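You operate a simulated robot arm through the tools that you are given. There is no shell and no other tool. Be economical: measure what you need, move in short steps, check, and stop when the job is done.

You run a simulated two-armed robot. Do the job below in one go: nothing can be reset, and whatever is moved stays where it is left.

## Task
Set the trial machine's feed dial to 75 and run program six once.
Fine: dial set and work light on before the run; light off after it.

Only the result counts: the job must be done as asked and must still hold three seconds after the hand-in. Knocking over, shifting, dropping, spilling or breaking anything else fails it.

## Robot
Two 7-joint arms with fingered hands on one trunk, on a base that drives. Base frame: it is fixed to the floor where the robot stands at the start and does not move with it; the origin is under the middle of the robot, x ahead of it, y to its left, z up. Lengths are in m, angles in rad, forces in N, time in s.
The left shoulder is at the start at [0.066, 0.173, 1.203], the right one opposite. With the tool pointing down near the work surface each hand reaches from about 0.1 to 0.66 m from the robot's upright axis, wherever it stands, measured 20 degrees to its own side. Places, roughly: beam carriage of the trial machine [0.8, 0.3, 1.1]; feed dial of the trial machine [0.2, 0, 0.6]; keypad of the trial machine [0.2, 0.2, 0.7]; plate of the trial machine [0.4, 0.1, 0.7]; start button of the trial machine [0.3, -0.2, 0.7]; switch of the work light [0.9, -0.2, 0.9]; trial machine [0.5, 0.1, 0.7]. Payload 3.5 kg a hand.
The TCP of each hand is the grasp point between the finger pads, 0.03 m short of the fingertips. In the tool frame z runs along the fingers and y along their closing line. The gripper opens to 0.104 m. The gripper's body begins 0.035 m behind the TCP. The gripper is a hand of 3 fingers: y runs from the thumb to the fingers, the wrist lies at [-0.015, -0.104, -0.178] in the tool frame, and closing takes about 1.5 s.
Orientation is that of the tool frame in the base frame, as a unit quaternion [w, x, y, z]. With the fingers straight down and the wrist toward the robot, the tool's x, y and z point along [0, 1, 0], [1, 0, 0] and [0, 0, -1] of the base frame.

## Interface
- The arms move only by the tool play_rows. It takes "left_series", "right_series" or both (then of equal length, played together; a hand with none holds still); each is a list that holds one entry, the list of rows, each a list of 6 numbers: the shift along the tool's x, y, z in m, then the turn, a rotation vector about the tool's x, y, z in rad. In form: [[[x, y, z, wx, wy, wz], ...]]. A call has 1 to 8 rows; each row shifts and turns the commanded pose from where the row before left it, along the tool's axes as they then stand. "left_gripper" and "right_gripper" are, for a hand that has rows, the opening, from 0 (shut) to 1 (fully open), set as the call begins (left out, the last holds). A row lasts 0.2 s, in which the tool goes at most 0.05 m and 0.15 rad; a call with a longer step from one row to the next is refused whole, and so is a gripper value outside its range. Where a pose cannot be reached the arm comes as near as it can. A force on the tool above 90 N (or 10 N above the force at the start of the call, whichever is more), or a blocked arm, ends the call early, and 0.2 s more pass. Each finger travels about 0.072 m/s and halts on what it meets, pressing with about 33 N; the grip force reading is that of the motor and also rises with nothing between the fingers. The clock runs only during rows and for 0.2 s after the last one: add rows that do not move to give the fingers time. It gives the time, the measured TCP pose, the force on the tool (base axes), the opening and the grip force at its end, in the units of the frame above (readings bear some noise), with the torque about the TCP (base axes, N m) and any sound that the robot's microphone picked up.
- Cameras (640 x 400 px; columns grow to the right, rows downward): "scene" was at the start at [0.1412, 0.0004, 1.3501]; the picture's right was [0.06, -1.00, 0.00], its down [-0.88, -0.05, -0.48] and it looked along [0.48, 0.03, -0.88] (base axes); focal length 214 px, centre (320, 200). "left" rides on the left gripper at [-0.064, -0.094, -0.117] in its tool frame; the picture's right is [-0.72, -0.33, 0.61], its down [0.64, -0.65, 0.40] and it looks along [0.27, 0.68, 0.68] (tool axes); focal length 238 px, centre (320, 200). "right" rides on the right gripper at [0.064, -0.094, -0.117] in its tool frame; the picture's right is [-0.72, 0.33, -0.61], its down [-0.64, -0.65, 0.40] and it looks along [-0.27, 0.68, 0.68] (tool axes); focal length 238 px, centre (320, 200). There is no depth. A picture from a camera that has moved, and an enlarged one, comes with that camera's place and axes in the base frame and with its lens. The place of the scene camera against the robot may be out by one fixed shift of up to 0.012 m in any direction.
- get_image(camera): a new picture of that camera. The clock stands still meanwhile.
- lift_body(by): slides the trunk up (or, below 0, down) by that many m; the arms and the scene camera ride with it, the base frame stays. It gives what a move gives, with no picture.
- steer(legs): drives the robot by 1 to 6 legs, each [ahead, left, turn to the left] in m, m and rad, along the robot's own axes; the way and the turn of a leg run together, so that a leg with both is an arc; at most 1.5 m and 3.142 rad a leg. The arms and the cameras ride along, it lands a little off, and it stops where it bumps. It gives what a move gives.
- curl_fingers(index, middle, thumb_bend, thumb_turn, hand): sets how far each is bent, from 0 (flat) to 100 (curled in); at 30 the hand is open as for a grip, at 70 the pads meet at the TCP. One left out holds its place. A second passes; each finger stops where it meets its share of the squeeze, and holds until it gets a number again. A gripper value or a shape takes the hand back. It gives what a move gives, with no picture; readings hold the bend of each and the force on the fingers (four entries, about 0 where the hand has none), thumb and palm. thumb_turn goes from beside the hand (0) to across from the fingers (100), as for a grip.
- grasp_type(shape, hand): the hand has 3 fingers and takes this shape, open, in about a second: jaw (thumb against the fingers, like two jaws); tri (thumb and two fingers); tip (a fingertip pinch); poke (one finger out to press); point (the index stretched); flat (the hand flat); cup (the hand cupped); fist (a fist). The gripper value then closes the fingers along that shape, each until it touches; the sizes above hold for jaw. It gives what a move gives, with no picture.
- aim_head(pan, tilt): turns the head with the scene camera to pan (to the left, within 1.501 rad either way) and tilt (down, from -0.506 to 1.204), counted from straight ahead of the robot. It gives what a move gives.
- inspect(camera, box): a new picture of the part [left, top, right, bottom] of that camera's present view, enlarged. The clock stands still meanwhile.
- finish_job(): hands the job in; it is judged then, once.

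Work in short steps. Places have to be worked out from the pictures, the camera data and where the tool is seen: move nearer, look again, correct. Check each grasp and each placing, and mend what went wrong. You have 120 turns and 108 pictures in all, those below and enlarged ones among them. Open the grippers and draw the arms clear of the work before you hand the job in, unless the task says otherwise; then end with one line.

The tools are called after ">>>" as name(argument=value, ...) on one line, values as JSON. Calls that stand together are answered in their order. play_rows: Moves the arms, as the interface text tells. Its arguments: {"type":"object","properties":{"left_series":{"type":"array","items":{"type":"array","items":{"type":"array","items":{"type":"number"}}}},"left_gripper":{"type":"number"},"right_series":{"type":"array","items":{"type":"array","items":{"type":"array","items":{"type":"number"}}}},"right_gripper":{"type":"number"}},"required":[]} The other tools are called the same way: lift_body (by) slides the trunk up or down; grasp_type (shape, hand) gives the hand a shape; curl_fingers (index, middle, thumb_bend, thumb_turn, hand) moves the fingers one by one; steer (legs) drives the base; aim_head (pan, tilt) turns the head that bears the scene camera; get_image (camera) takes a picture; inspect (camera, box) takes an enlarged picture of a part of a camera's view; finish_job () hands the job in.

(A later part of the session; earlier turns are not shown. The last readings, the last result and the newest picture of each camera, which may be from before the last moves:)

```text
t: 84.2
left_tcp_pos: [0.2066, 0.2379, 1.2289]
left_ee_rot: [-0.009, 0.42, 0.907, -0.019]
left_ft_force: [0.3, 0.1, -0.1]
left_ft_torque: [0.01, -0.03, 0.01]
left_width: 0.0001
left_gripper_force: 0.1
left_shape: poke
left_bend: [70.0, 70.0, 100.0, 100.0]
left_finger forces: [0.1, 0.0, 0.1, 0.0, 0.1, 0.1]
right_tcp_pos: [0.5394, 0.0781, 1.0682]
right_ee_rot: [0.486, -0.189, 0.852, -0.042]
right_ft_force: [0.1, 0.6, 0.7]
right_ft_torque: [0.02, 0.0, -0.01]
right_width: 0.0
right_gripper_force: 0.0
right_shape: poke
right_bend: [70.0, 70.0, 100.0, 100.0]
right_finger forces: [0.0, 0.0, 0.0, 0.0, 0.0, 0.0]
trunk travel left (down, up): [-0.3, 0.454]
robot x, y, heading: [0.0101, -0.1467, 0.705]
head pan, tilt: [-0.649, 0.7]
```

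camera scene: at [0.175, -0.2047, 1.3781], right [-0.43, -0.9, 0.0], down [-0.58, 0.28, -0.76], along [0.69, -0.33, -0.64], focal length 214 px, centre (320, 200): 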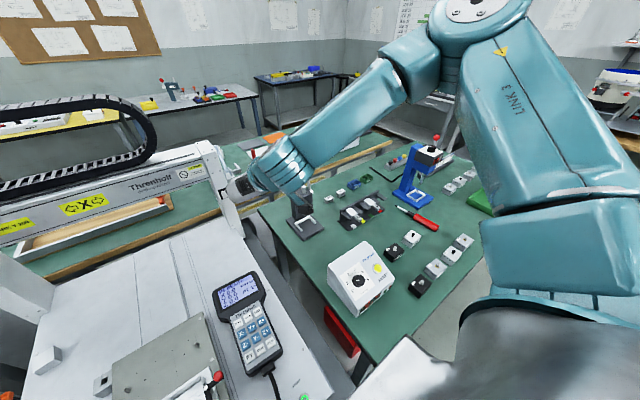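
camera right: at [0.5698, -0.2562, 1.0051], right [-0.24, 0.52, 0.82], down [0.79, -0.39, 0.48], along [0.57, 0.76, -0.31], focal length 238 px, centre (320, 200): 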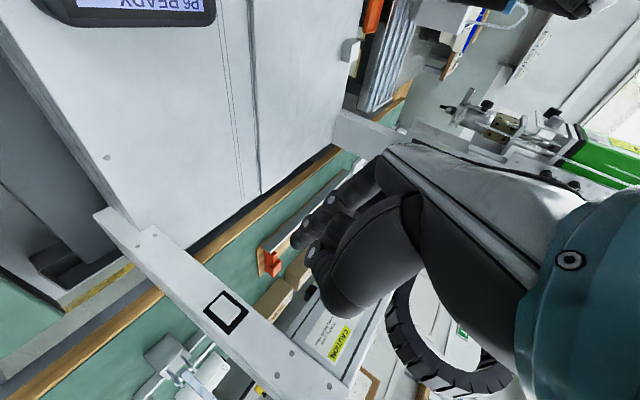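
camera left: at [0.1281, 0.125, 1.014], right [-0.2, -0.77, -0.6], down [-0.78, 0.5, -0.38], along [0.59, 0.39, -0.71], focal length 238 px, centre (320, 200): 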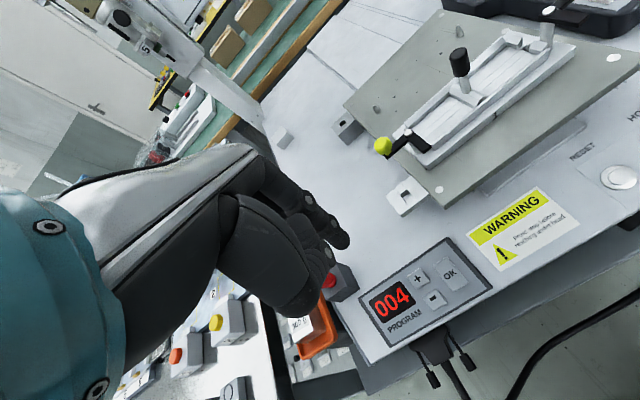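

The body turned to 0.70 rad, moving the right shoulder about 7 cm forward. I yaw the hand right and then swing it over to the stage in front of the rocker.

>>> play_rows(right_series=[[[0, 0, 0, 0.114, 0.036, 0.073], [0, 0, 0, 0.114, 0.036, 0.073], [0, 0, 0, 0.114, 0.036, 0.073], [0.0039, -0.0279, 0.0347, 0, 0, 0], [0.0039, -0.0279, 0.0347, 0, 0, 0], [0.0039, -0.0279, 0.0347, 0, 0, 0], [0.0039, -0.0279, 0.0347, 0, 0, 0], [0, 0, 0, 0, 0, 0]]])

>>> play_rows(right_series=[[[0.0039, -0.0279, 0.0347, 0, 0, 0], [0.0039, -0.0279, 0.0347, 0, 0, 0], [0.0039, -0.0279, 0.0347, 0, 0, 0], [0, 0, 0, 0, 0, 0]]])

>>> get_image(camera="right")

```text
t: 86.0
left_tcp_pos: [0.2051, 0.2389, 1.2275]
left_ee_rot: [-0.01, 0.42, 0.907, -0.019]
left_ft_force: [-0.8, 0.3, -0.6]
left_ft_torque: [0.01, 0.02, 0.04]
left_width: 0.0002
left_gripper_force: 0.0
left_shape: poke
left_bend: [70.0, 70.0, 100.0, 100.0]
left_finger forces: [0.0, 0.0, 0.1, 0.0, 0.0, 0.0]
right_tcp_pos: [0.6333, -0.0736, 1.012]
right_ee_rot: [0.467, -0.008, 0.873, -0.143]
right_ft_force: [-0.3, 0.2, 0.1]
right_ft_torque: [0.02, -0.01, 0.0]
right_width: 0.0001
right_gripper_force: 0.1
right_shape: poke
right_bend: [70.0, 70.0, 100.0, 100.0]
right_finger forces: [0.1, 0.0, 0.1, 0.1, 0.1, 0.1]
right hand out of reach, approached as far as the arm can: row 3
trunk travel left (down, up): [-0.3, 0.454]
robot x, y, heading: [0.008, -0.1539, 0.702]
head pan, tilt: [-0.649, 0.7]
```

```text
t: 87.0
left_tcp_pos: [0.2057, 0.2394, 1.229]
left_ee_rot: [-0.009, 0.42, 0.907, -0.02]
left_ft_force: [0.5, 0.1, 0.2]
left_ft_torque: [0.0, -0.01, 0.04]
left_width: 0.0
left_gripper_force: 0.0
left_shape: poke
left_bend: [70.0, 70.0, 100.0, 100.0]
left_finger forces: [0.0, 0.1, 0.0, 0.0, 0.0, 0.0]
right_tcp_pos: [0.7015, -0.1791, 0.9687]
right_ee_rot: [0.467, -0.008, 0.873, -0.143]
right_ft_force: [0.0, 0.3, -0.1]
right_ft_torque: [0.01, -0.02, 0.0]
right_width: 0.0001
right_gripper_force: 0.1
right_shape: poke
right_bend: [70.0, 70.0, 100.0, 100.0]
right_finger forces: [0.1, 0.0, 0.2, 0.0, 0.0, 0.1]
trunk travel left (down, up): [-0.3, 0.454]
robot x, y, heading: [0.0106, -0.1501, 0.706]
head pan, tilt: [-0.649, 0.7]
```

```text
33 pictures are left
camera right: at [0.5575, -0.2491, 1.0011], right [-0.06, 0.57, 0.82], down [0.61, -0.63, 0.48], along [0.79, 0.53, -0.31], focal length 238 px, centre (320, 200)
```

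right: 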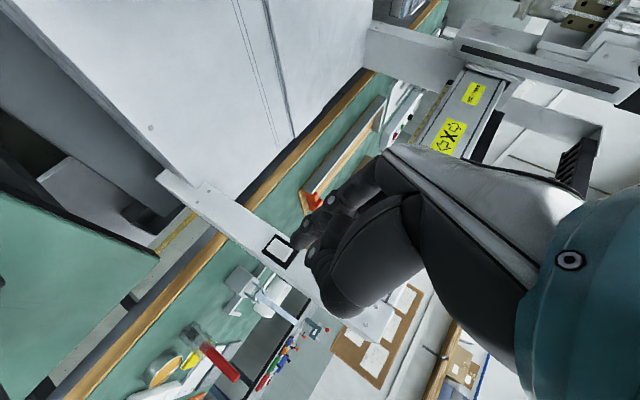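

The rocker is in view just past the fingertip. I zoom to see its state and tilt.

>>> inspect(camera="right", box=[255, 225, 315, 275])

```text
8.00 times, centred on (285, 250) of right
camera zoom: at [0.5575, -0.2491, 1.0011], right [-0.06, 0.57, 0.82], down [0.61, -0.63, 0.48], along [0.79, 0.53, -0.31], focal length 1907 px, centre (600, -200)
```

zoom: 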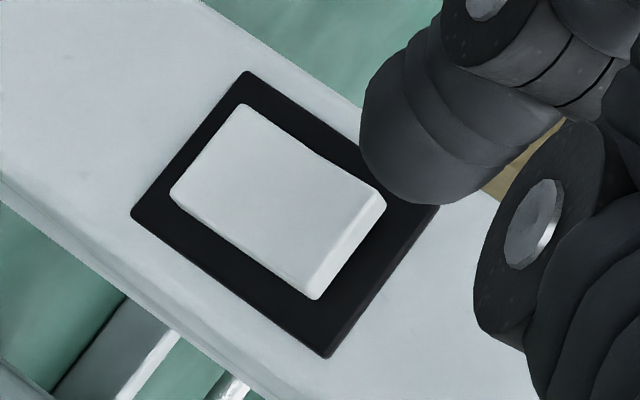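

The bottom end is pushed in and the top end stands out, so pressing the top switches it. I move the fingertip to just in front of the upper half, around (0.845, -0.150, 0.90).

>>> play_rows(right_series=[[[-0.0089, 0.0156, 0.0291, 0, 0, 0], [-0.0089, 0.0156, 0.0291, 0, 0, 0], [-0.0089, 0.0156, 0.0291, 0, 0, 0], [-0.0089, 0.0156, 0.0291, 0, 0, 0], [0, 0, 0, 0, 0, 0]]])

>>> inspect(camera="right", box=[220, 190, 380, 310])

```text
t: 88.2
left_tcp_pos: [0.2055, 0.2385, 1.2287]
left_ee_rot: [-0.009, 0.42, 0.907, -0.019]
left_ft_force: [1.0, -0.1, -0.1]
left_ft_torque: [-0.03, -0.01, -0.02]
left_width: 0.0
left_gripper_force: 0.1
left_shape: poke
left_bend: [70.0, 70.0, 100.0, 100.0]
left_finger forces: [0.1, 0.1, 0.1, 0.0, 0.1, 0.0]
right_tcp_pos: [0.8233, -0.1431, 0.9315]
right_ee_rot: [0.466, -0.008, 0.873, -0.143]
right_ft_force: [-0.4, 0.5, 0.2]
right_ft_torque: [0.01, 0.03, -0.02]
right_width: 0.0
right_gripper_force: 0.1
right_shape: poke
right_bend: [70.0, 70.0, 100.0, 100.0]
right_finger forces: [0.1, 0.0, 0.0, 0.0, 0.1, 0.0]
right hand out of reach, approached as far as the arm can: row 4
trunk travel left (down, up): [-0.3, 0.454]
robot x, y, heading: [0.0064, -0.151, 0.7]
head pan, tilt: [-0.649, 0.7]
```

```text
3.33 times, centred on (300, 250) of right
camera zoom: at [0.6806, -0.2128, 0.9641], right [-0.06, 0.57, 0.82], down [0.61, -0.63, 0.48], along [0.79, 0.53, -0.31], focal length 794 px, centre (387, 33)
```

zoom: 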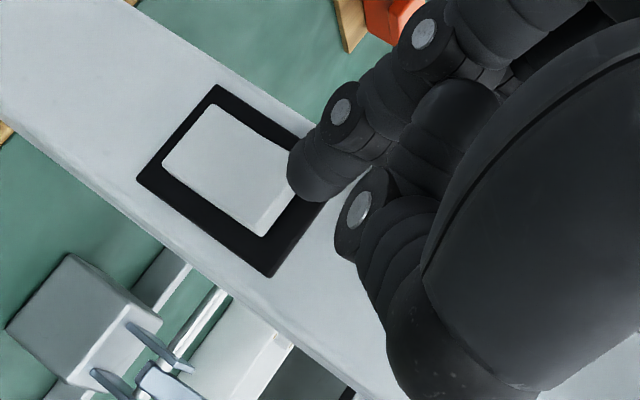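

Tip is at about (0.844, -0.151, 0.911), at the edge of reach. Lowering the trunk 2 cm brings the tip to rocker height and frees some reach.

>>> lift_body(by=-0.02)

>>> play_rows(right_series=[[[-0.006, 0.001, 0.006, 0, 0, 0], [-0.006, 0.001, 0.006, 0, 0, 0], [0, 0, 0, 0, 0, 0]]])

>>> inspect(camera="right", box=[220, 190, 380, 310])

```text
t: 88.9
left_tcp_pos: [0.2057, 0.238, 1.2093]
left_ee_rot: [-0.009, 0.42, 0.907, -0.019]
left_ft_force: [0.3, -0.6, -0.2]
left_ft_torque: [0.0, -0.05, 0.01]
left_width: 0.0002
left_gripper_force: 0.0
left_shape: poke
left_bend: [70.0, 70.0, 100.0, 100.0]
left_finger forces: [0.0, 0.1, 0.1, 0.0, 0.1, 0.0]
right_tcp_pos: [0.8224, -0.1435, 0.9141]
right_ee_rot: [0.467, -0.007, 0.873, -0.142]
right_ft_force: [-3.9, 0.4, 2.0]
right_ft_torque: [-0.01, -0.02, -0.01]
right_width: 0.0
right_gripper_force: 0.1
right_shape: poke
right_bend: [70.0, 70.0, 100.0, 100.0]
right_finger forces: [0.0, 4.5, 0.0, 0.0, 0.1, 0.0]
trunk travel left (down, up): [-0.28, 0.474]
robot x, y, heading: [0.0119, -0.1473, 0.704]
head pan, tilt: [-0.649, 0.7]
heard: click
```

```text
t: 89.7
left_tcp_pos: [0.2002, 0.2377, 1.2096]
left_ee_rot: [-0.008, 0.42, 0.907, -0.018]
left_ft_force: [0.3, -0.5, -0.1]
left_ft_torque: [0.03, -0.01, 0.0]
left_width: 0.0001
left_gripper_force: 0.0
left_shape: poke
left_bend: [70.0, 70.0, 100.0, 100.0]
left_finger forces: [0.0, 0.1, 0.0, 0.1, 0.0, 0.1]
right_tcp_pos: [0.8302, -0.1411, 0.9163]
right_ee_rot: [0.466, -0.01, 0.874, -0.14]
right_ft_force: [-47.6, -3.9, 6.9]
right_ft_torque: [-0.13, 0.4, -0.3]
right_width: 0.0
right_gripper_force: 0.2
right_shape: poke
right_bend: [70.0, 70.0, 100.0, 100.0]
right_finger forces: [21.2, 26.4, 0.0, 0.1, 0.0, 0.0]
trunk travel left (down, up): [-0.28, 0.474]
robot x, y, heading: [0.0031, -0.1501, 0.702]
head pan, tilt: [-0.649, 0.7]
```

```text
3.33 times, centred on (300, 250) of right
camera zoom: at [0.6889, -0.2119, 0.9494], right [-0.06, 0.57, 0.82], down [0.62, -0.63, 0.47], along [0.78, 0.54, -0.31], focal length 794 px, centre (387, 33)
```

zoom: 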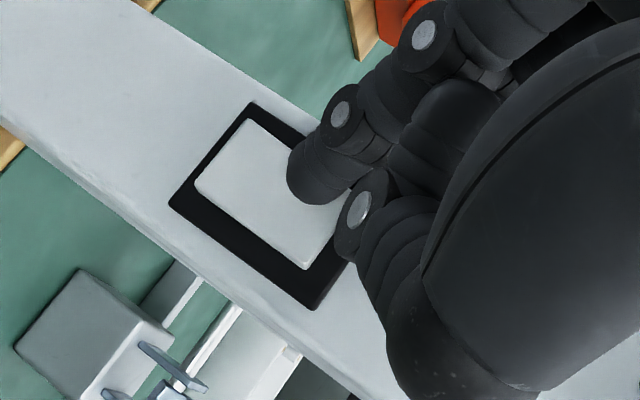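

A click was heard as the finger met the rocker. I back away now and check that the light is on.

>>> play_rows(right_series=[[[0, 0, -0.02, 0, 0, 0], [0.01, 0, -0.04, 0, 0, 0], [0.01, 0, -0.045, 0, 0, 0], [0, 0, 0, 0, 0, 0]]])

>>> get_image(camera="right")

>>> get_image(camera="scene")

```text
t: 90.7
left_tcp_pos: [0.2056, 0.2393, 1.2093]
left_ee_rot: [-0.01, 0.42, 0.907, -0.02]
left_ft_force: [-0.4, 0.0, 0.0]
left_ft_torque: [-0.02, 0.03, -0.01]
left_width: 0.0
left_gripper_force: 0.0
left_shape: poke
left_bend: [70.0, 70.0, 100.0, 100.0]
left_finger forces: [0.1, 0.1, 0.0, 0.0, 0.1, 0.0]
right_tcp_pos: [0.7413, -0.1209, 0.9517]
right_ee_rot: [0.468, -0.007, 0.872, -0.143]
right_ft_force: [0.3, -0.3, 0.3]
right_ft_torque: [0.03, 0.01, -0.03]
right_width: 0.0
right_gripper_force: 0.0
right_shape: poke
right_bend: [70.0, 70.0, 100.0, 100.0]
right_finger forces: [0.1, 0.1, 0.0, 0.1, 0.0, 0.1]
trunk travel left (down, up): [-0.28, 0.474]
robot x, y, heading: [0.0095, -0.1482, 0.705]
head pan, tilt: [-0.649, 0.7]
```

```text
29 pictures are left
camera right: at [0.5981, -0.1913, 0.9844], right [-0.06, 0.57, 0.82], down [0.61, -0.63, 0.48], along [0.79, 0.53, -0.31], focal length 238 px, centre (320, 200)
```

right: 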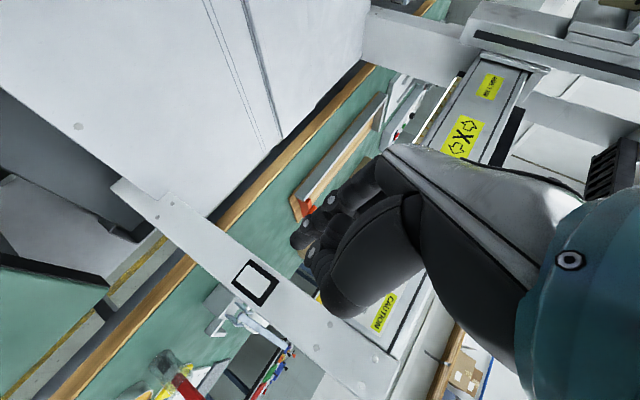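

```text
28 pictures are left
camera scene: at [0.1584, -0.0998, 1.3578], right [0.05, -1.0, 0.0], down [-0.64, -0.04, -0.76], along [0.76, 0.04, -0.64], focal length 214 px, centre (320, 200)
```

scene: 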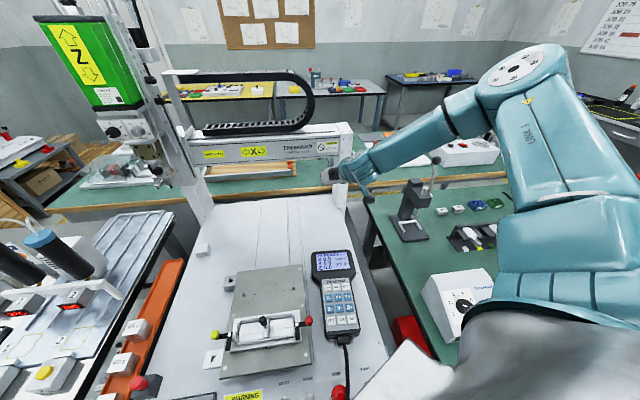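

I zoom on the rocker to confirm it flipped, and on the beam's underside for the lamp.

>>> inspect(camera="right", box=[225, 258, 285, 308])

>>> inspect(camera="scene", box=[90, 90, 370, 240])

```text
8.00 times, centred on (255, 283) of right
camera zoom: at [0.5981, -0.1913, 0.9844], right [-0.06, 0.57, 0.82], down [0.61, -0.63, 0.48], along [0.79, 0.53, -0.31], focal length 1907 px, centre (840, -464)
```

zoom: 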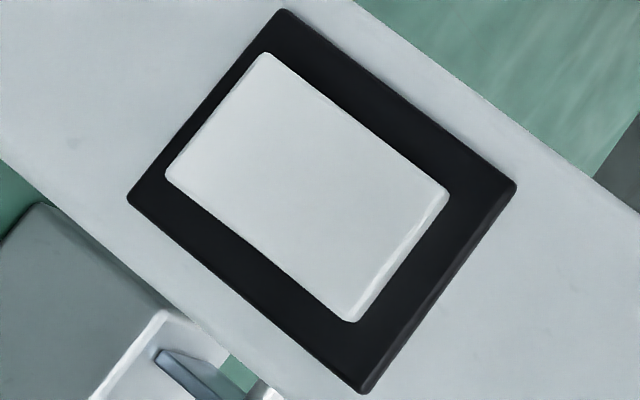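

```text
2.29 times, centred on (230, 165) of scene
camera zoom: at [0.1584, -0.0998, 1.3578], right [0.05, -1.0, 0.0], down [-0.64, -0.04, -0.76], along [0.76, 0.04, -0.64], focal length 490 px, centre (526, 280)
```

zoom: 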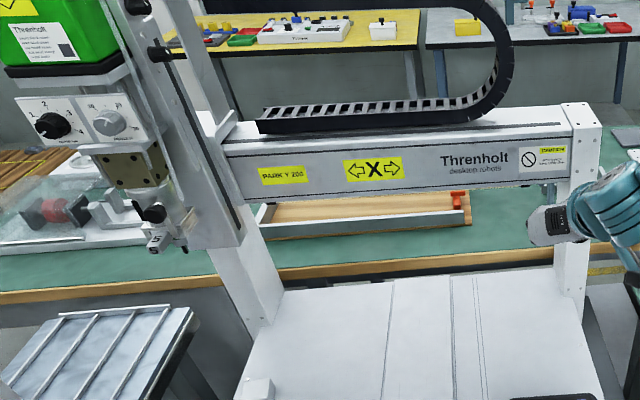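

The rocker flipped (top now in). I look for the lamp under the beam with one zoom of the right camera.

>>> inspect(camera="right", box=[370, 40, 530, 160])

```text
3.33 times, centred on (450, 100) of right
camera zoom: at [0.5981, -0.1913, 0.9844], right [-0.06, 0.57, 0.82], down [0.61, -0.63, 0.48], along [0.79, 0.53, -0.31], focal length 794 px, centre (-113, 533)
```

zoom: 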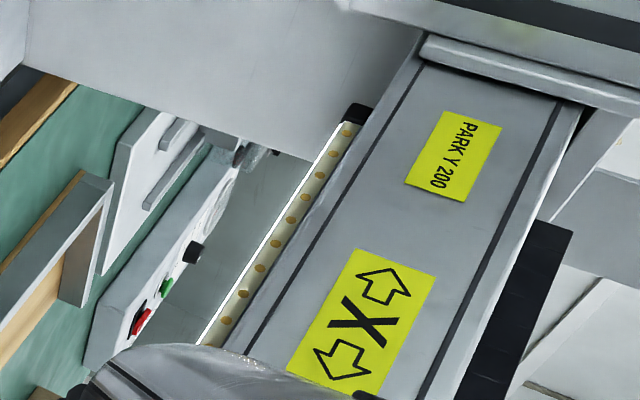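

The LED strip under the beam shows a bright line, so the light is on. I withdraw the right hand the way it came, then turn back and reverse to work at the START button.

>>> play_rows(right_series=[[[-0.003, 0.0153, -0.041, 0, 0, 0], [-0.003, 0.0153, -0.041, 0, 0, 0], [-0.003, 0.0153, -0.041, 0, 0, 0], [-0.003, 0.0153, -0.041, 0, 0, 0], [-0.003, 0.0153, -0.041, 0, 0, 0], [-0.003, 0.0153, -0.041, 0, 0, 0], [0, 0, 0, 0, 0, 0]]])

>>> steer(legs=[[0, 0, -0.5], [-0.24, 0.05, 0]])

>>> aim_head(pan=0.0, tilt=0.95)

>>> get_image(camera="scene")

```text
t: 92.3
left_tcp_pos: [0.2073, 0.2374, 1.2093]
left_ee_rot: [-0.01, 0.421, 0.907, -0.019]
left_ft_force: [0.4, 0.5, 0.5]
left_ft_torque: [0.01, 0.01, 0.01]
left_width: 0.0
left_gripper_force: 0.0
left_shape: poke
left_bend: [70.0, 70.0, 100.0, 100.0]
left_finger forces: [0.0, 0.0, 0.0, 0.0, 0.1, 0.0]
right_tcp_pos: [0.5603, 0.0317, 1.0717]
right_ee_rot: [0.467, -0.006, 0.873, -0.144]
right_ft_force: [0.2, 0.5, 0.1]
right_ft_torque: [0.02, -0.02, 0.0]
right_width: 0.0
right_gripper_force: 0.1
right_shape: poke
right_bend: [70.0, 70.0, 100.0, 100.0]
right_finger forces: [0.1, 0.1, 0.0, 0.0, 0.1, 0.0]
trunk travel left (down, up): [-0.28, 0.474]
robot x, y, heading: [0.008, -0.1518, 0.704]
head pan, tilt: [-0.649, 0.7]
```

```text
t: 95.5
left_tcp_pos: [0.1186, 0.0982, 1.2088]
left_ee_rot: [-0.013, 0.627, 0.779, -0.017]
left_ft_force: [-0.5, 0.0, 0.1]
left_ft_torque: [0.03, -0.02, 0.0]
left_width: 0.0
left_gripper_force: 0.1
left_shape: poke
left_bend: [70.0, 70.0, 100.0, 100.0]
left_finger forces: [0.0, 0.0, 0.0, 0.0, 0.0, 0.0]
right_tcp_pos: [0.3338, -0.2522, 1.0708]
right_ee_rot: [0.419, 0.205, 0.848, -0.252]
right_ft_force: [-0.9, -1.2, 0.2]
right_ft_torque: [-0.02, 0.02, 0.0]
right_width: 0.0
right_gripper_force: 0.1
right_shape: poke
right_bend: [70.0, 70.0, 100.0, 100.0]
right_finger forces: [0.0, 0.1, 0.0, 0.0, 0.0, 0.0]
trunk travel left (down, up): [-0.28, 0.474]
robot x, y, heading: [-0.2352, -0.1514, 0.213]
head pan, tilt: [-0.649, 0.7]
```

```text
t: 96.6
left_tcp_pos: [0.1201, 0.0973, 1.2092]
left_ee_rot: [-0.014, 0.628, 0.778, -0.017]
left_ft_force: [0.2, -0.8, 0.4]
left_ft_torque: [-0.02, -0.01, -0.03]
left_width: 0.0001
left_gripper_force: 0.0
left_shape: poke
left_bend: [70.0, 70.0, 100.0, 100.0]
left_finger forces: [0.0, 0.0, 0.0, 0.2, 0.0, 0.0]
right_tcp_pos: [0.3347, -0.2512, 1.0713]
right_ee_rot: [0.418, 0.205, 0.848, -0.252]
right_ft_force: [0.8, -0.1, -0.2]
right_ft_torque: [-0.03, -0.05, 0.01]
right_width: 0.0
right_gripper_force: 0.0
right_shape: poke
right_bend: [70.0, 70.0, 100.0, 100.0]
right_finger forces: [0.1, 0.1, 0.0, 0.1, 0.1, 0.0]
trunk travel left (down, up): [-0.28, 0.474]
robot x, y, heading: [-0.2391, -0.151, 0.213]
head pan, tilt: [0.0, 0.949]
```

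```text
24 pictures are left
camera scene: at [-0.0863, -0.1232, 1.3381], right [0.21, -0.98, 0.0], down [-0.79, -0.17, -0.58], along [0.57, 0.12, -0.81], focal length 214 px, centre (320, 200)
```

scene: 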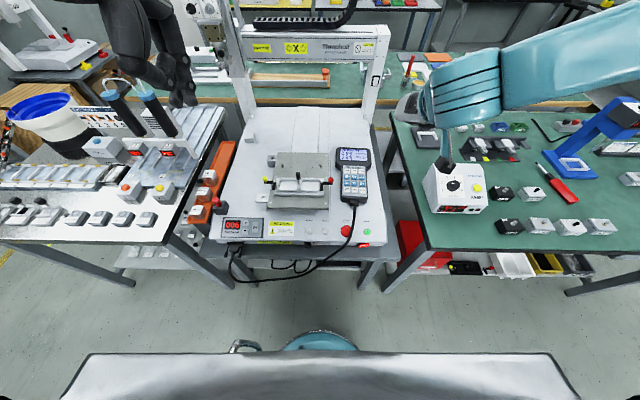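

The START button is at about (0.254, -0.212). The left hand already points down with a known tip offset, so I strafe right 0.15 m to use it there.

>>> steer(legs=[[0, -0.15, 0]])

>>> get_image(camera="left")

```text
t: 97.9
left_tcp_pos: [0.1503, -0.0444, 1.2096]
left_ee_rot: [-0.015, 0.63, 0.777, -0.017]
left_ft_force: [-0.2, 0.1, 0.7]
left_ft_torque: [0.04, 0.0, 0.01]
left_width: 0.0002
left_gripper_force: 0.0
left_shape: poke
left_bend: [70.0, 70.0, 100.0, 100.0]
left_finger forces: [0.1, 0.0, 0.0, 0.0, 0.0, 0.1]
right_tcp_pos: [0.3639, -0.3951, 1.0706]
right_ee_rot: [0.419, 0.207, 0.847, -0.253]
right_ft_force: [0.3, 0.6, -0.9]
right_ft_torque: [0.04, 0.01, 0.02]
right_width: 0.0001
right_gripper_force: 0.0
right_shape: poke
right_bend: [70.0, 70.0, 100.0, 100.0]
right_finger forces: [0.1, 0.1, 0.0, 0.1, 0.0, 0.0]
trunk travel left (down, up): [-0.28, 0.474]
robot x, y, heading: [-0.2088, -0.2897, 0.21]
head pan, tilt: [0.0, 0.949]
```

```text
23 pictures are left
camera left: at [0.0761, -0.1262, 1.3296], right [-0.2, -0.78, -0.6], down [-0.79, 0.49, -0.37], along [0.58, 0.4, -0.71], focal length 238 px, centre (320, 200)
```

left: 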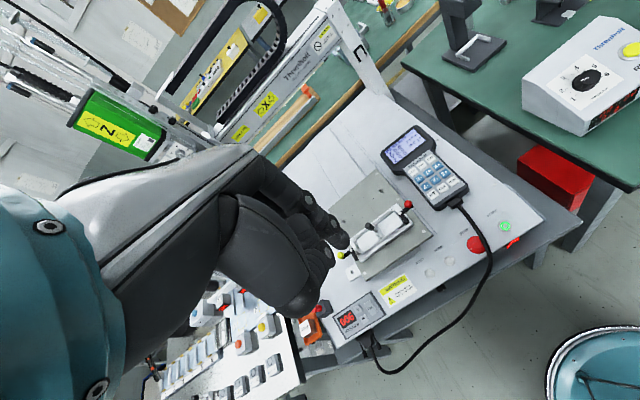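

START seen from the left camera is at about (0.248, -0.205, 0.705), and STOP is 7 cm to its left. I bring the left finger down above START.

>>> play_rows(left_series=[[[-0.0218, 0.0105, 0.041, 0, 0, 0], [-0.0218, 0.0105, 0.041, 0, 0, 0], [-0.0218, 0.0105, 0.041, 0, 0, 0], [-0.0218, 0.0105, 0.041, 0, 0, 0], [-0.0218, 0.0105, 0.041, 0, 0, 0], [-0.0218, 0.0105, 0.041, 0, 0, 0], [-0.0218, 0.0105, 0.041, 0, 0, 0], [-0.0218, 0.0105, 0.041, 0, 0, 0]]])

>>> inspect(camera="left", box=[300, 190, 540, 340])

```text
t: 99.7
left_tcp_pos: [0.2531, -0.2031, 0.8764]
left_ee_rot: [-0.013, 0.63, 0.776, -0.016]
left_ft_force: [0.6, 0.1, 0.2]
left_ft_torque: [0.0, -0.02, 0.05]
left_width: 0.0001
left_gripper_force: 0.1
left_shape: poke
left_bend: [70.0, 70.0, 100.0, 100.0]
left_finger forces: [0.0, 0.1, 0.0, 0.1, 0.1, 0.0]
right_tcp_pos: [0.3636, -0.3942, 1.0713]
right_ee_rot: [0.418, 0.206, 0.848, -0.253]
right_ft_force: [0.7, -0.5, -0.5]
right_ft_torque: [-0.01, -0.01, 0.01]
right_width: 0.0
right_gripper_force: 0.0
right_shape: poke
right_bend: [70.0, 70.0, 100.0, 100.0]
right_finger forces: [0.1, 0.0, 0.0, 0.0, 0.0, 0.1]
trunk travel left (down, up): [-0.28, 0.474]
robot x, y, heading: [-0.2102, -0.2927, 0.209]
head pan, tilt: [0.0, 0.949]
```

```text
2.67 times, centred on (420, 265) of left
camera zoom: at [0.1782, -0.2845, 0.9962], right [-0.2, -0.78, -0.6], down [-0.79, 0.49, -0.38], along [0.58, 0.4, -0.71], focal length 636 px, centre (53, 27)
```

zoom: 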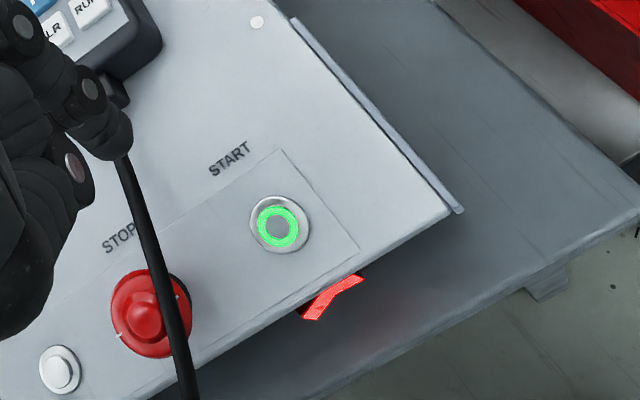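

The tip is aligned above START at about (0.251, -0.207). I descend to about 2 cm above it and check.

>>> play_rows(left_series=[[[0, 0.002, 0.045, 0, 0, 0], [0, 0.002, 0.045, 0, 0, 0], [0, 0.0015, 0.03, 0, 0, 0], [0, 0, 0, 0, 0, 0]]])

>>> inspect(camera="left", box=[260, 180, 420, 300])

```text
t: 100.7
left_tcp_pos: [0.2566, -0.2024, 0.7584]
left_ee_rot: [-0.014, 0.63, 0.776, -0.016]
left_ft_force: [-0.5, 0.5, -0.1]
left_ft_torque: [-0.02, 0.01, 0.04]
left_width: 0.0
left_gripper_force: 0.1
left_shape: poke
left_bend: [70.0, 70.0, 100.0, 100.0]
left_finger forces: [0.0, 0.0, 0.0, 0.0, 0.0, 0.0]
right_tcp_pos: [0.3633, -0.3951, 1.0709]
right_ee_rot: [0.419, 0.207, 0.847, -0.253]
right_ft_force: [0.2, -0.4, -0.1]
right_ft_torque: [0.02, 0.0, -0.05]
right_width: 0.0
right_gripper_force: 0.1
right_shape: poke
right_bend: [70.0, 70.0, 100.0, 100.0]
right_finger forces: [0.1, 0.1, 0.0, 0.0, 0.0, 0.0]
trunk travel left (down, up): [-0.28, 0.474]
robot x, y, heading: [-0.2099, -0.2928, 0.207]
head pan, tilt: [0.0, 0.949]
```

```text
3.33 times, centred on (340, 240) of left
camera zoom: at [0.1812, -0.2841, 0.879], right [-0.2, -0.78, -0.6], down [-0.79, 0.49, -0.37], along [0.58, 0.4, -0.71], focal length 794 px, centre (253, 67)
```

zoom: 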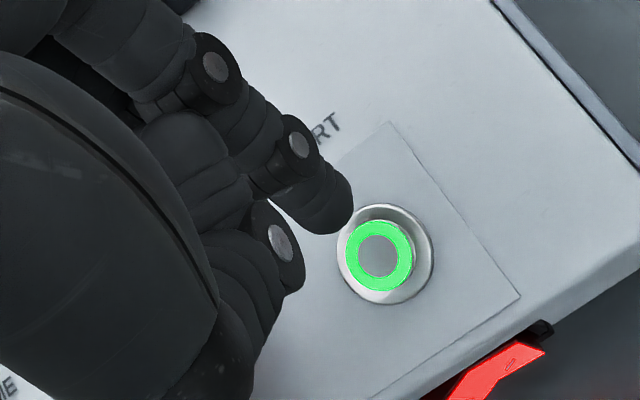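

Aligned to within 5 mm. I correct x by -4 mm and press down until it clicks.

>>> play_rows(left_series=[[[0.001, -0.0035, 0.008, 0, 0, 0], [0, 0, 0.01, 0, 0, 0], [0, 0, 0.006, 0, 0, 0], [0, 0, 0, 0, 0, 0]]])

```text
t: 101.7
left_tcp_pos: [0.2498, -0.2001, 0.7343]
left_ee_rot: [-0.014, 0.63, 0.776, -0.016]
left_ft_force: [-0.4, 0.5, 0.5]
left_ft_torque: [-0.03, 0.0, -0.01]
left_width: 0.0
left_gripper_force: 0.1
left_shape: poke
left_bend: [70.0, 70.0, 100.0, 100.0]
left_finger forces: [0.0, 0.1, 0.0, 0.0, 0.0, 0.0]
right_tcp_pos: [0.3647, -0.395, 1.0713]
right_ee_rot: [0.418, 0.207, 0.847, -0.255]
right_ft_force: [-0.5, -0.2, 0.0]
right_ft_torque: [-0.02, 0.06, -0.03]
right_width: 0.0002
right_gripper_force: 0.1
right_shape: poke
right_bend: [70.0, 70.0, 100.0, 100.0]
right_finger forces: [0.0, 0.1, 0.1, 0.0, 0.0, 0.0]
trunk travel left (down, up): [-0.28, 0.474]
robot x, y, heading: [-0.2084, -0.2932, 0.212]
head pan, tilt: [0.0, 0.949]
```

No contact yet at 0.734; a few more millimetres down.

>>> play_rows(left_series=[[[0, 0.001, 0.003, 0, 0, 0], [0, 0, 0.003, 0, 0, 0], [0, 0, 0, 0, 0, 0]]])

```text
t: 102.5
left_tcp_pos: [0.2496, -0.2007, 0.7271]
left_ee_rot: [-0.013, 0.629, 0.777, -0.017]
left_ft_force: [-0.1, 0.3, 2.8]
left_ft_torque: [-0.01, -0.03, -0.02]
left_width: 0.0
left_gripper_force: 0.1
left_shape: poke
left_bend: [70.0, 70.0, 100.0, 100.0]
left_finger forces: [2.3, 0.1, 0.0, 0.0, 0.0, 0.1]
right_tcp_pos: [0.3636, -0.3945, 1.0715]
right_ee_rot: [0.418, 0.207, 0.848, -0.252]
right_ft_force: [0.4, 0.1, 0.3]
right_ft_torque: [0.0, -0.01, 0.02]
right_width: 0.0003
right_gripper_force: 0.1
right_shape: poke
right_bend: [70.0, 70.0, 100.0, 100.0]
right_finger forces: [0.0, 0.0, 0.1, 0.1, 0.0, 0.0]
trunk travel left (down, up): [-0.28, 0.474]
robot x, y, heading: [-0.2143, -0.2909, 0.205]
head pan, tilt: [0.0, 0.949]
```

Contact at 2.3 N, no click yet; 2 mm more and then immediate withdrawal upward.

>>> play_rows(left_series=[[[0, 0, 0.002, 0, 0, 0], [0, 0, 0, 0, 0, 0]]])

```text
t: 103.1
left_tcp_pos: [0.2508, -0.1998, 0.7265]
left_ee_rot: [-0.014, 0.631, 0.776, -0.017]
left_ft_force: [-0.3, -1.0, 4.1]
left_ft_torque: [-0.04, -0.01, 0.0]
left_width: 0.0004
left_gripper_force: 0.1
left_shape: poke
left_bend: [70.0, 70.0, 100.0, 100.0]
left_finger forces: [3.9, 0.0, 0.0, 0.1, 0.0, 0.0]
right_tcp_pos: [0.3644, -0.3951, 1.0704]
right_ee_rot: [0.419, 0.206, 0.847, -0.253]
right_ft_force: [0.0, 0.1, -0.5]
right_ft_torque: [0.01, 0.0, -0.02]
right_width: 0.0001
right_gripper_force: 0.0
right_shape: poke
right_bend: [70.0, 70.0, 100.0, 100.0]
right_finger forces: [0.1, 0.0, 0.0, 0.1, 0.0, 0.0]
trunk travel left (down, up): [-0.28, 0.474]
robot x, y, heading: [-0.2121, -0.2924, 0.21]
head pan, tilt: [0.0, 0.949]
heard: click
```

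A click at 4 N. I withdraw the left hand upward and watch the machine.

>>> play_rows(left_series=[[[0, 0, -0.045, 0, 0, 0], [0, -0.01, -0.045, 0, 0, 0], [0, -0.02, -0.045, 0, 0, 0], [0, -0.02, -0.045, 0, 0, 0], [0, -0.02, -0.045, 0, 0, 0], [0, -0.02, -0.045, 0, 0, 0], [0, 0, -0.045, 0, 0, 0], [0, 0, 0, 0, 0, 0]]])

>>> get_image(camera="scene")

```text
t: 104.5
left_tcp_pos: [0.1909, -0.1398, 0.9276]
left_ee_rot: [-0.086, 0.598, 0.794, 0.057]
left_ft_force: [-0.8, -0.5, 1.1]
left_ft_torque: [-0.02, 0.0, -0.01]
left_width: 0.0
left_gripper_force: 0.1
left_shape: poke
left_bend: [70.0, 70.0, 100.0, 100.0]
left_finger forces: [0.1, 0.0, 0.1, 0.0, 0.0, 0.0]
left hand out of reach, approached as far as the arm can: row 6
right_tcp_pos: [0.3641, -0.3947, 1.0701]
right_ee_rot: [0.418, 0.208, 0.848, -0.253]
right_ft_force: [0.7, 0.5, 0.0]
right_ft_torque: [0.02, 0.02, 0.0]
right_width: 0.0
right_gripper_force: 0.0
right_shape: poke
right_bend: [70.0, 70.0, 100.0, 100.0]
right_finger forces: [0.0, 0.1, 0.0, 0.1, 0.0, 0.1]
trunk travel left (down, up): [-0.28, 0.474]
robot x, y, heading: [-0.2084, -0.2927, 0.21]
head pan, tilt: [0.0, 0.949]
stopped in row 6 (left hand): the arm was blocked; the commanded pose is now the measured one
```

```text
20 pictures are left
camera scene: at [-0.0563, -0.2636, 1.338], right [0.21, -0.98, 0.0], down [-0.8, -0.17, -0.58], along [0.57, 0.12, -0.81], focal length 214 px, centre (320, 200)
```

scene: 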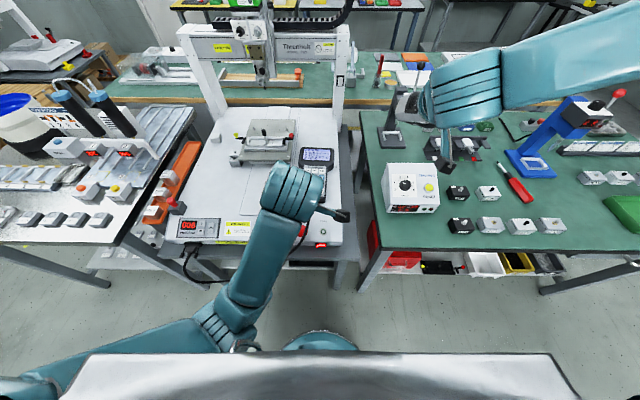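

The program is running (carriage and plate have moved). The left arm hit its own limit but is clear; I shift it leftward a bit and let time pass.

>>> play_rows(left_series=[[[0.03, 0, -0.02, 0, 0, 0], [0.03, 0, -0.02, 0, 0, 0], [0.03, 0, -0.03, 0, 0, 0], [0.03, 0, -0.03, 0, 0, 0], [0, 0, 0, 0, 0, 0], [0, 0, 0, 0, 0, 0], [0, 0, 0, 0, 0, 0], [0, 0, 0, 0, 0, 0]]])

>>> play_rows(left_series=[[[0, 0, 0, 0, 0, 0], [0, 0, 0, 0, 0, 0], [0, 0, 0, 0, 0, 0], [0, 0, 0, 0, 0, 0], [0, 0, 0, 0, 0, 0], [0, 0, 0, 0, 0, 0], [0, 0, 0, 0, 0, 0], [0, 0, 0, 0, 0, 0]]])

>>> play_rows(left_series=[[[0, 0, 0, 0, 0, 0], [0, 0, 0, 0, 0, 0], [0, 0, 0, 0, 0, 0], [0, 0, 0, 0, 0, 0], [0, 0, 0, 0, 0, 0], [0, 0, 0, 0, 0, 0], [0, 0, 0, 0, 0, 0], [0, 0, 0, 0, 0, 0]]])

>>> get_image(camera="scene")

```text
t: 105.1
left_tcp_pos: [0.1706, -0.0382, 0.9532]
left_ee_rot: [-0.159, 0.571, 0.798, 0.114]
left_ft_force: [-0.2, 0.4, 0.4]
left_ft_torque: [0.01, -0.05, -0.01]
left_width: 0.0
left_gripper_force: 0.1
left_shape: poke
left_bend: [70.0, 70.0, 100.0, 100.0]
left_finger forces: [0.0, 0.1, 0.0, 0.1, 0.0, 0.1]
left hand out of reach, approached as far as the arm can: row 3
right_tcp_pos: [0.3636, -0.3946, 1.0708]
right_ee_rot: [0.418, 0.208, 0.847, -0.253]
right_ft_force: [0.1, -0.3, 0.2]
right_ft_torque: [-0.01, 0.0, 0.01]
right_width: 0.0
right_gripper_force: 0.1
right_shape: poke
right_bend: [70.0, 70.0, 100.0, 100.0]
right_finger forces: [0.0, 0.1, 0.1, 0.0, 0.1, 0.0]
trunk travel left (down, up): [-0.28, 0.474]
robot x, y, heading: [-0.2071, -0.2904, 0.204]
head pan, tilt: [0.0, 0.949]
stopped in row 3 (left hand): the arm was blocked; the commanded pose is now the measured one
```

```text
t: 106.9
left_tcp_pos: [0.1699, -0.0378, 0.9522]
left_ee_rot: [-0.16, 0.572, 0.797, 0.113]
left_ft_force: [-0.5, -0.1, 1.2]
left_ft_torque: [-0.01, -0.01, 0.05]
left_width: 0.0
left_gripper_force: 0.0
left_shape: poke
left_bend: [70.0, 70.0, 100.0, 100.0]
left_finger forces: [0.0, 0.0, 0.0, 0.0, 0.0, 0.0]
right_tcp_pos: [0.3644, -0.3926, 1.0709]
right_ee_rot: [0.418, 0.207, 0.848, -0.253]
right_ft_force: [-0.8, -0.1, -0.2]
right_ft_torque: [0.01, 0.0, 0.0]
right_width: 0.0
right_gripper_force: 0.0
right_shape: poke
right_bend: [70.0, 70.0, 100.0, 100.0]
right_finger forces: [0.0, 0.1, 0.0, 0.0, 0.0, 0.1]
trunk travel left (down, up): [-0.28, 0.474]
robot x, y, heading: [-0.2078, -0.2893, 0.201]
head pan, tilt: [0.0, 0.949]
```

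```text
t: 108.7
left_tcp_pos: [0.1697, -0.0385, 0.9527]
left_ee_rot: [-0.16, 0.571, 0.797, 0.115]
left_ft_force: [0.3, 1.0, 0.2]
left_ft_torque: [-0.01, -0.02, -0.01]
left_width: 0.0
left_gripper_force: 0.0
left_shape: poke
left_bend: [70.0, 70.0, 100.0, 100.0]
left_finger forces: [0.1, 0.0, 0.1, 0.0, 0.0, 0.0]
right_tcp_pos: [0.3631, -0.3937, 1.0705]
right_ee_rot: [0.418, 0.207, 0.848, -0.252]
right_ft_force: [-0.9, 0.0, -0.1]
right_ft_torque: [0.04, -0.01, -0.01]
right_width: 0.0
right_gripper_force: 0.0
right_shape: poke
right_bend: [70.0, 70.0, 100.0, 100.0]
right_finger forces: [0.0, 0.1, 0.0, 0.0, 0.0, 0.0]
trunk travel left (down, up): [-0.28, 0.474]
robot x, y, heading: [-0.2075, -0.2967, 0.211]
head pan, tilt: [0.0, 0.949]
```

```text
19 pictures are left
camera scene: at [-0.0563, -0.2637, 1.338], right [0.21, -0.98, 0.0], down [-0.8, -0.17, -0.58], along [0.57, 0.12, -0.81], focal length 214 px, centre (320, 200)
```

scene: 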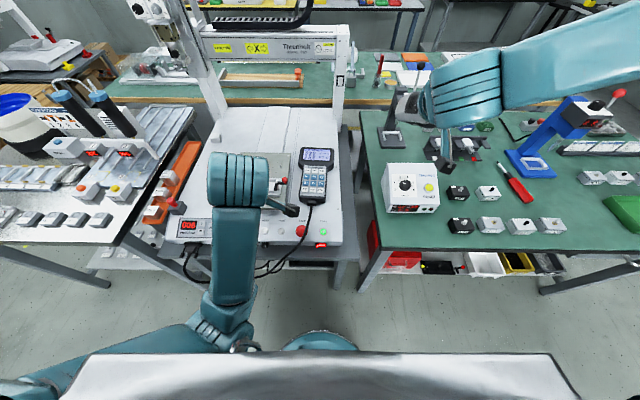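

The carriage and plate look parked again. I zoom on the pendant and START ring for the status.

>>> inspect(camera="scene", box=[270, 140, 350, 250])

>>> inspect(camera="scene", box=[298, 146, 338, 171])

```text
3.64 times, centred on (310, 195) of scene
camera zoom: at [-0.0563, -0.2637, 1.338], right [0.21, -0.98, 0.0], down [-0.8, -0.17, -0.58], along [0.57, 0.12, -0.81], focal length 780 px, centre (356, 218)
```

zoom: 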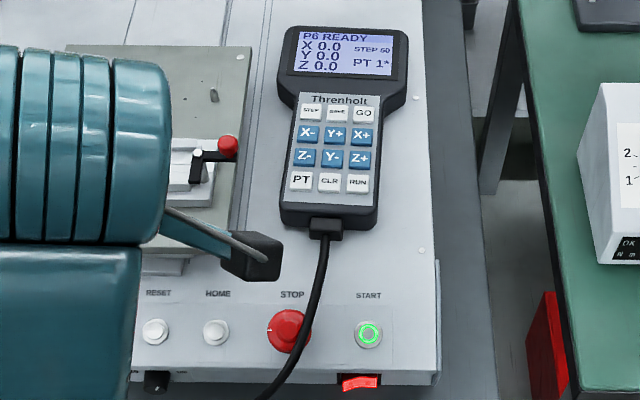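

```text
16.00 times, centred on (318, 158) of scene
camera zoom: at [-0.0563, -0.2637, 1.338], right [0.21, -0.98, 0.0], down [-0.8, -0.17, -0.58], along [0.57, 0.12, -0.81], focal length 3432 px, centre (352, 864)
```

zoom: 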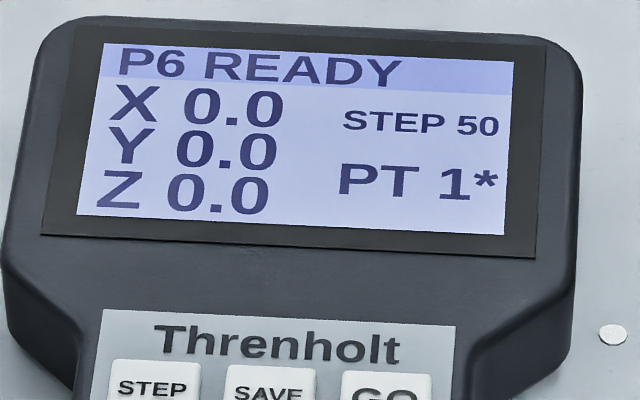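

The program has finished: P6 READY at 0.0/0.0/0.0. Now I raise the left hand and drive back to the pose used for the light switch.

>>> play_rows(left_series=[[[0.02, 0.03, -0.02, 0, 0, 0], [0.02, 0.02, -0.035, 0, 0, 0], [0.02, 0.01, -0.035, 0, 0, 0], [0, 0, -0.04, 0, 0, 0], [0, 0, -0.04, 0, 0, 0], [0, 0, -0.04, 0, 0, 0], [0, 0, 0, 0, 0, 0]]])

>>> steer(legs=[[0, 0.147, 0], [0.24, -0.05, 0], [0, 0, 0.495]])

```text
t: 110.3
left_tcp_pos: [0.2902, 0.0004, 1.1171]
left_ee_rot: [-0.159, 0.572, 0.797, 0.115]
left_ft_force: [0.5, -0.3, -0.2]
left_ft_torque: [0.02, -0.02, -0.01]
left_width: 0.0
left_gripper_force: 0.1
left_shape: poke
left_bend: [70.0, 70.0, 100.0, 100.0]
left_finger forces: [0.0, 0.1, 0.1, 0.0, 0.0, 0.0]
left hand out of reach, approached as far as the arm can: row 3, 4, 5, 6
right_tcp_pos: [0.365, -0.3951, 1.0713]
right_ee_rot: [0.418, 0.207, 0.848, -0.253]
right_ft_force: [0.0, 0.4, 1.2]
right_ft_torque: [-0.01, -0.01, 0.02]
right_width: 0.0001
right_gripper_force: 0.1
right_shape: poke
right_bend: [70.0, 70.0, 100.0, 100.0]
right_finger forces: [0.0, 0.0, 0.1, 0.0, 0.0, 0.0]
trunk travel left (down, up): [-0.28, 0.474]
robot x, y, heading: [-0.2124, -0.2949, 0.206]
head pan, tilt: [0.0, 0.949]
```

```text
t: 114.5
left_tcp_pos: [0.302, 0.3535, 1.1169]
left_ee_rot: [-0.183, 0.355, 0.914, 0.071]
left_ft_force: [0.3, 0.1, -0.7]
left_ft_torque: [0.0, 0.03, 0.03]
left_width: 0.0
left_gripper_force: 0.1
left_shape: poke
left_bend: [70.0, 70.0, 100.0, 100.0]
left_finger forces: [0.1, 0.0, 0.0, 0.0, 0.1, 0.0]
right_tcp_pos: [0.5565, 0.0434, 1.0708]
right_ee_rot: [0.468, -0.011, 0.872, -0.141]
right_ft_force: [0.5, 0.8, 1.0]
right_ft_torque: [0.0, 0.04, 0.02]
right_width: 0.0
right_gripper_force: 0.0
right_shape: poke
right_bend: [70.0, 70.0, 100.0, 100.0]
right_finger forces: [0.0, 0.1, 0.0, 0.0, 0.0, 0.1]
trunk travel left (down, up): [-0.28, 0.474]
robot x, y, heading: [0.005, -0.145, 0.717]
head pan, tilt: [0.0, 0.949]
```

Back at the switch pose. I curl the middle finger away so only the index presses, lower the trunk 4 cm for the lower end of the rocker, and go to the stage.

>>> curl_fingers(hand="right", middle=100)

>>> lift_body(by=-0.04)

>>> play_rows(right_series=[[[0.0008, -0.0215, 0.041, 0, 0, 0], [0.0008, -0.0215, 0.041, 0, 0, 0], [0.0008, -0.0215, 0.041, 0, 0, 0], [0.0008, -0.0215, 0.041, 0, 0, 0], [0.0008, -0.0215, 0.041, 0, 0, 0], [0.0008, -0.0215, 0.041, 0, 0, 0], [0, 0, 0, 0, 0, 0]]])

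>>> inspect(camera="right", box=[180, 170, 380, 320])

```text
t: 115.5
left_tcp_pos: [0.3013, 0.3536, 1.1167]
left_ee_rot: [-0.183, 0.355, 0.914, 0.071]
left_ft_force: [-0.5, -0.6, 0.0]
left_ft_torque: [0.0, 0.01, -0.01]
left_width: 0.0001
left_gripper_force: 0.0
left_shape: poke
left_bend: [70.0, 70.0, 100.0, 100.0]
left_finger forces: [0.0, 0.1, 0.1, 0.0, 0.0, 0.1]
right_tcp_pos: [0.5563, 0.0438, 1.0706]
right_ee_rot: [0.467, -0.011, 0.873, -0.141]
right_ft_force: [-0.3, 0.3, -0.1]
right_ft_torque: [-0.03, 0.0, 0.03]
right_width: 0.0301
right_gripper_force: 0.2
right_shape: fingers
right_bend: [70.0, 100.0, 100.0, 100.0]
right_finger forces: [0.0, 0.1, 0.0, 0.0, 0.1, 0.1]
trunk travel left (down, up): [-0.28, 0.474]
robot x, y, heading: [0.0046, -0.1422, 0.713]
head pan, tilt: [0.0, 0.949]
```

```text
t: 116.3
left_tcp_pos: [0.3081, 0.3593, 1.0619]
left_ee_rot: [-0.188, 0.357, 0.913, 0.059]
left_ft_force: [0.7, -0.7, 0.8]
left_ft_torque: [0.01, 0.0, -0.02]
left_width: 0.0
left_gripper_force: 0.1
left_shape: poke
left_bend: [70.0, 70.0, 100.0, 100.0]
left_finger forces: [0.0, 0.0, 0.0, 0.0, 0.0, 0.1]
right_tcp_pos: [0.5566, 0.0441, 1.0312]
right_ee_rot: [0.468, -0.01, 0.872, -0.14]
right_ft_force: [-0.3, -0.8, 0.6]
right_ft_torque: [0.01, -0.01, -0.04]
right_width: 0.03
right_gripper_force: 0.1
right_shape: fingers
right_bend: [70.0, 100.0, 100.0, 100.0]
right_finger forces: [0.0, 0.0, 0.0, 0.0, 0.1, 0.0]
trunk travel left (down, up): [-0.24, 0.514]
robot x, y, heading: [0.0027, -0.142, 0.712]
head pan, tilt: [0.0, 0.949]
```

```text
t: 117.9
left_tcp_pos: [0.3091, 0.3601, 1.0607]
left_ee_rot: [-0.189, 0.357, 0.913, 0.059]
left_ft_force: [0.0, -0.8, 0.1]
left_ft_torque: [0.0, 0.05, 0.03]
left_width: 0.0001
left_gripper_force: 0.1
left_shape: poke
left_bend: [70.0, 70.0, 100.0, 100.0]
left_finger forces: [0.0, 0.1, 0.0, 0.0, 0.0, 0.0]
right_tcp_pos: [0.7399, -0.1427, 0.9293]
right_ee_rot: [0.468, -0.011, 0.872, -0.141]
right_ft_force: [0.2, 0.4, -0.5]
right_ft_torque: [0.04, -0.01, 0.02]
right_width: 0.0298
right_gripper_force: 0.1
right_shape: fingers
right_bend: [70.0, 100.0, 100.0, 100.0]
right_finger forces: [0.1, 0.1, 0.1, 0.0, 0.0, 0.0]
trunk travel left (down, up): [-0.24, 0.514]
robot x, y, heading: [0.0058, -0.146, 0.71]
head pan, tilt: [0.0, 0.949]
```

```text
2.67 times, centred on (280, 245) of right
camera zoom: at [0.5977, -0.213, 0.9613], right [-0.06, 0.57, 0.82], down [0.62, -0.62, 0.48], along [0.78, 0.54, -0.31], focal length 636 px, centre (427, 80)
```

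zoom: 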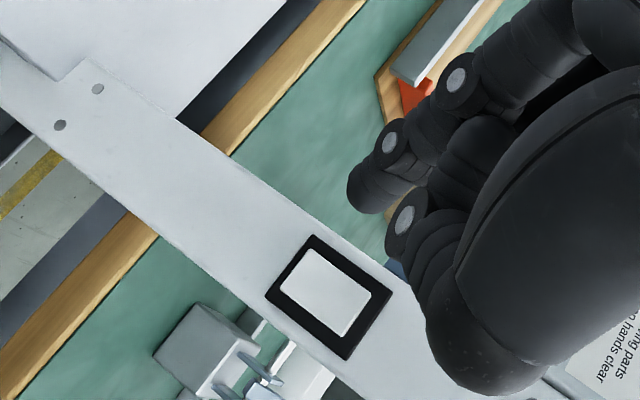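

Rocker confirmed at z≈0.886. I approach its lower half with the index tip, aiming at about (0.845, -0.148, 0.876).

>>> play_rows(right_series=[[[-0.007, 0.0072, 0.0284, 0, 0, 0], [-0.007, 0.0072, 0.0284, 0, 0, 0], [-0.007, 0.0072, 0.0284, 0, 0, 0], [0, 0, 0, 0, 0, 0]]])

>>> inspect(camera="right", box=[220, 190, 380, 310])

```text
t: 118.9
left_tcp_pos: [0.3086, 0.36, 1.0627]
left_ee_rot: [-0.19, 0.358, 0.912, 0.06]
left_ft_force: [0.5, -0.5, 0.1]
left_ft_torque: [-0.01, 0.0, 0.0]
left_width: 0.0
left_gripper_force: 0.0
left_shape: poke
left_bend: [70.0, 70.0, 100.0, 100.0]
left_finger forces: [0.0, 0.1, 0.1, 0.0, 0.1, 0.1]
right_tcp_pos: [0.8257, -0.138, 0.9014]
right_ee_rot: [0.468, -0.011, 0.873, -0.141]
right_ft_force: [-0.1, -0.1, -1.0]
right_ft_torque: [0.01, -0.01, 0.01]
right_width: 0.0299
right_gripper_force: 0.1
right_shape: fingers
right_bend: [70.0, 100.0, 100.0, 100.0]
right_finger forces: [0.0, 0.0, 0.0, 0.1, 0.0, 0.0]
trunk travel left (down, up): [-0.24, 0.514]
robot x, y, heading: [0.0063, -0.1434, 0.712]
head pan, tilt: [0.0, 0.949]
```

```text
3.33 times, centred on (300, 250) of right
camera zoom: at [0.6827, -0.2084, 0.9323], right [-0.06, 0.57, 0.82], down [0.62, -0.62, 0.48], along [0.78, 0.54, -0.31], focal length 794 px, centre (387, 33)
```

zoom: 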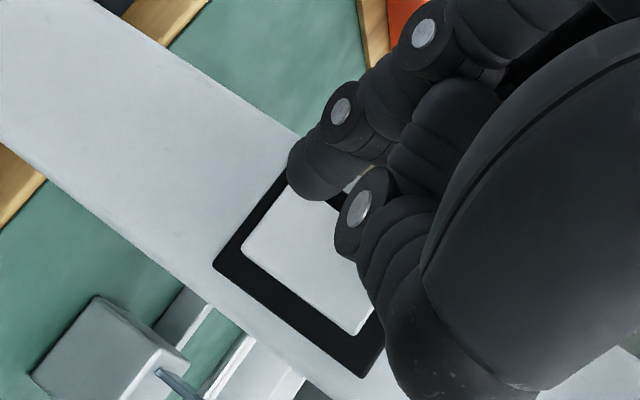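

Tip is at about (0.847, -0.146, 0.881), just in front of the lower half. I push in 1.5 cm slightly downward.

>>> play_rows(right_series=[[[-0.0015, 0.0025, 0.0085, 0, 0, 0], [-0.0025, 0.002, 0.006, 0, 0, 0], [0, 0, 0, 0, 0, 0]]])

```text
t: 119.7
left_tcp_pos: [0.3071, 0.3602, 1.0608]
left_ee_rot: [-0.189, 0.358, 0.913, 0.06]
left_ft_force: [-0.6, -0.8, -0.5]
left_ft_torque: [0.03, -0.03, -0.01]
left_width: 0.0
left_gripper_force: 0.0
left_shape: poke
left_bend: [70.0, 70.0, 100.0, 100.0]
left_finger forces: [0.0, 0.1, 0.1, 0.0, 0.0, 0.0]
right_tcp_pos: [0.8367, -0.1325, 0.895]
right_ee_rot: [0.467, -0.012, 0.873, -0.14]
right_ft_force: [-17.3, 1.5, -0.1]
right_ft_torque: [0.06, 0.29, -0.12]
right_width: 0.0288
right_gripper_force: 7.9
right_shape: fingers
right_bend: [70.0, 100.0, 100.0, 100.0]
right_finger forces: [16.6, 0.1, 0.0, 0.0, 0.0, 0.0]
trunk travel left (down, up): [-0.24, 0.514]
robot x, y, heading: [0.0048, -0.1456, 0.713]
head pan, tilt: [0.0, 0.949]
heard: click
```

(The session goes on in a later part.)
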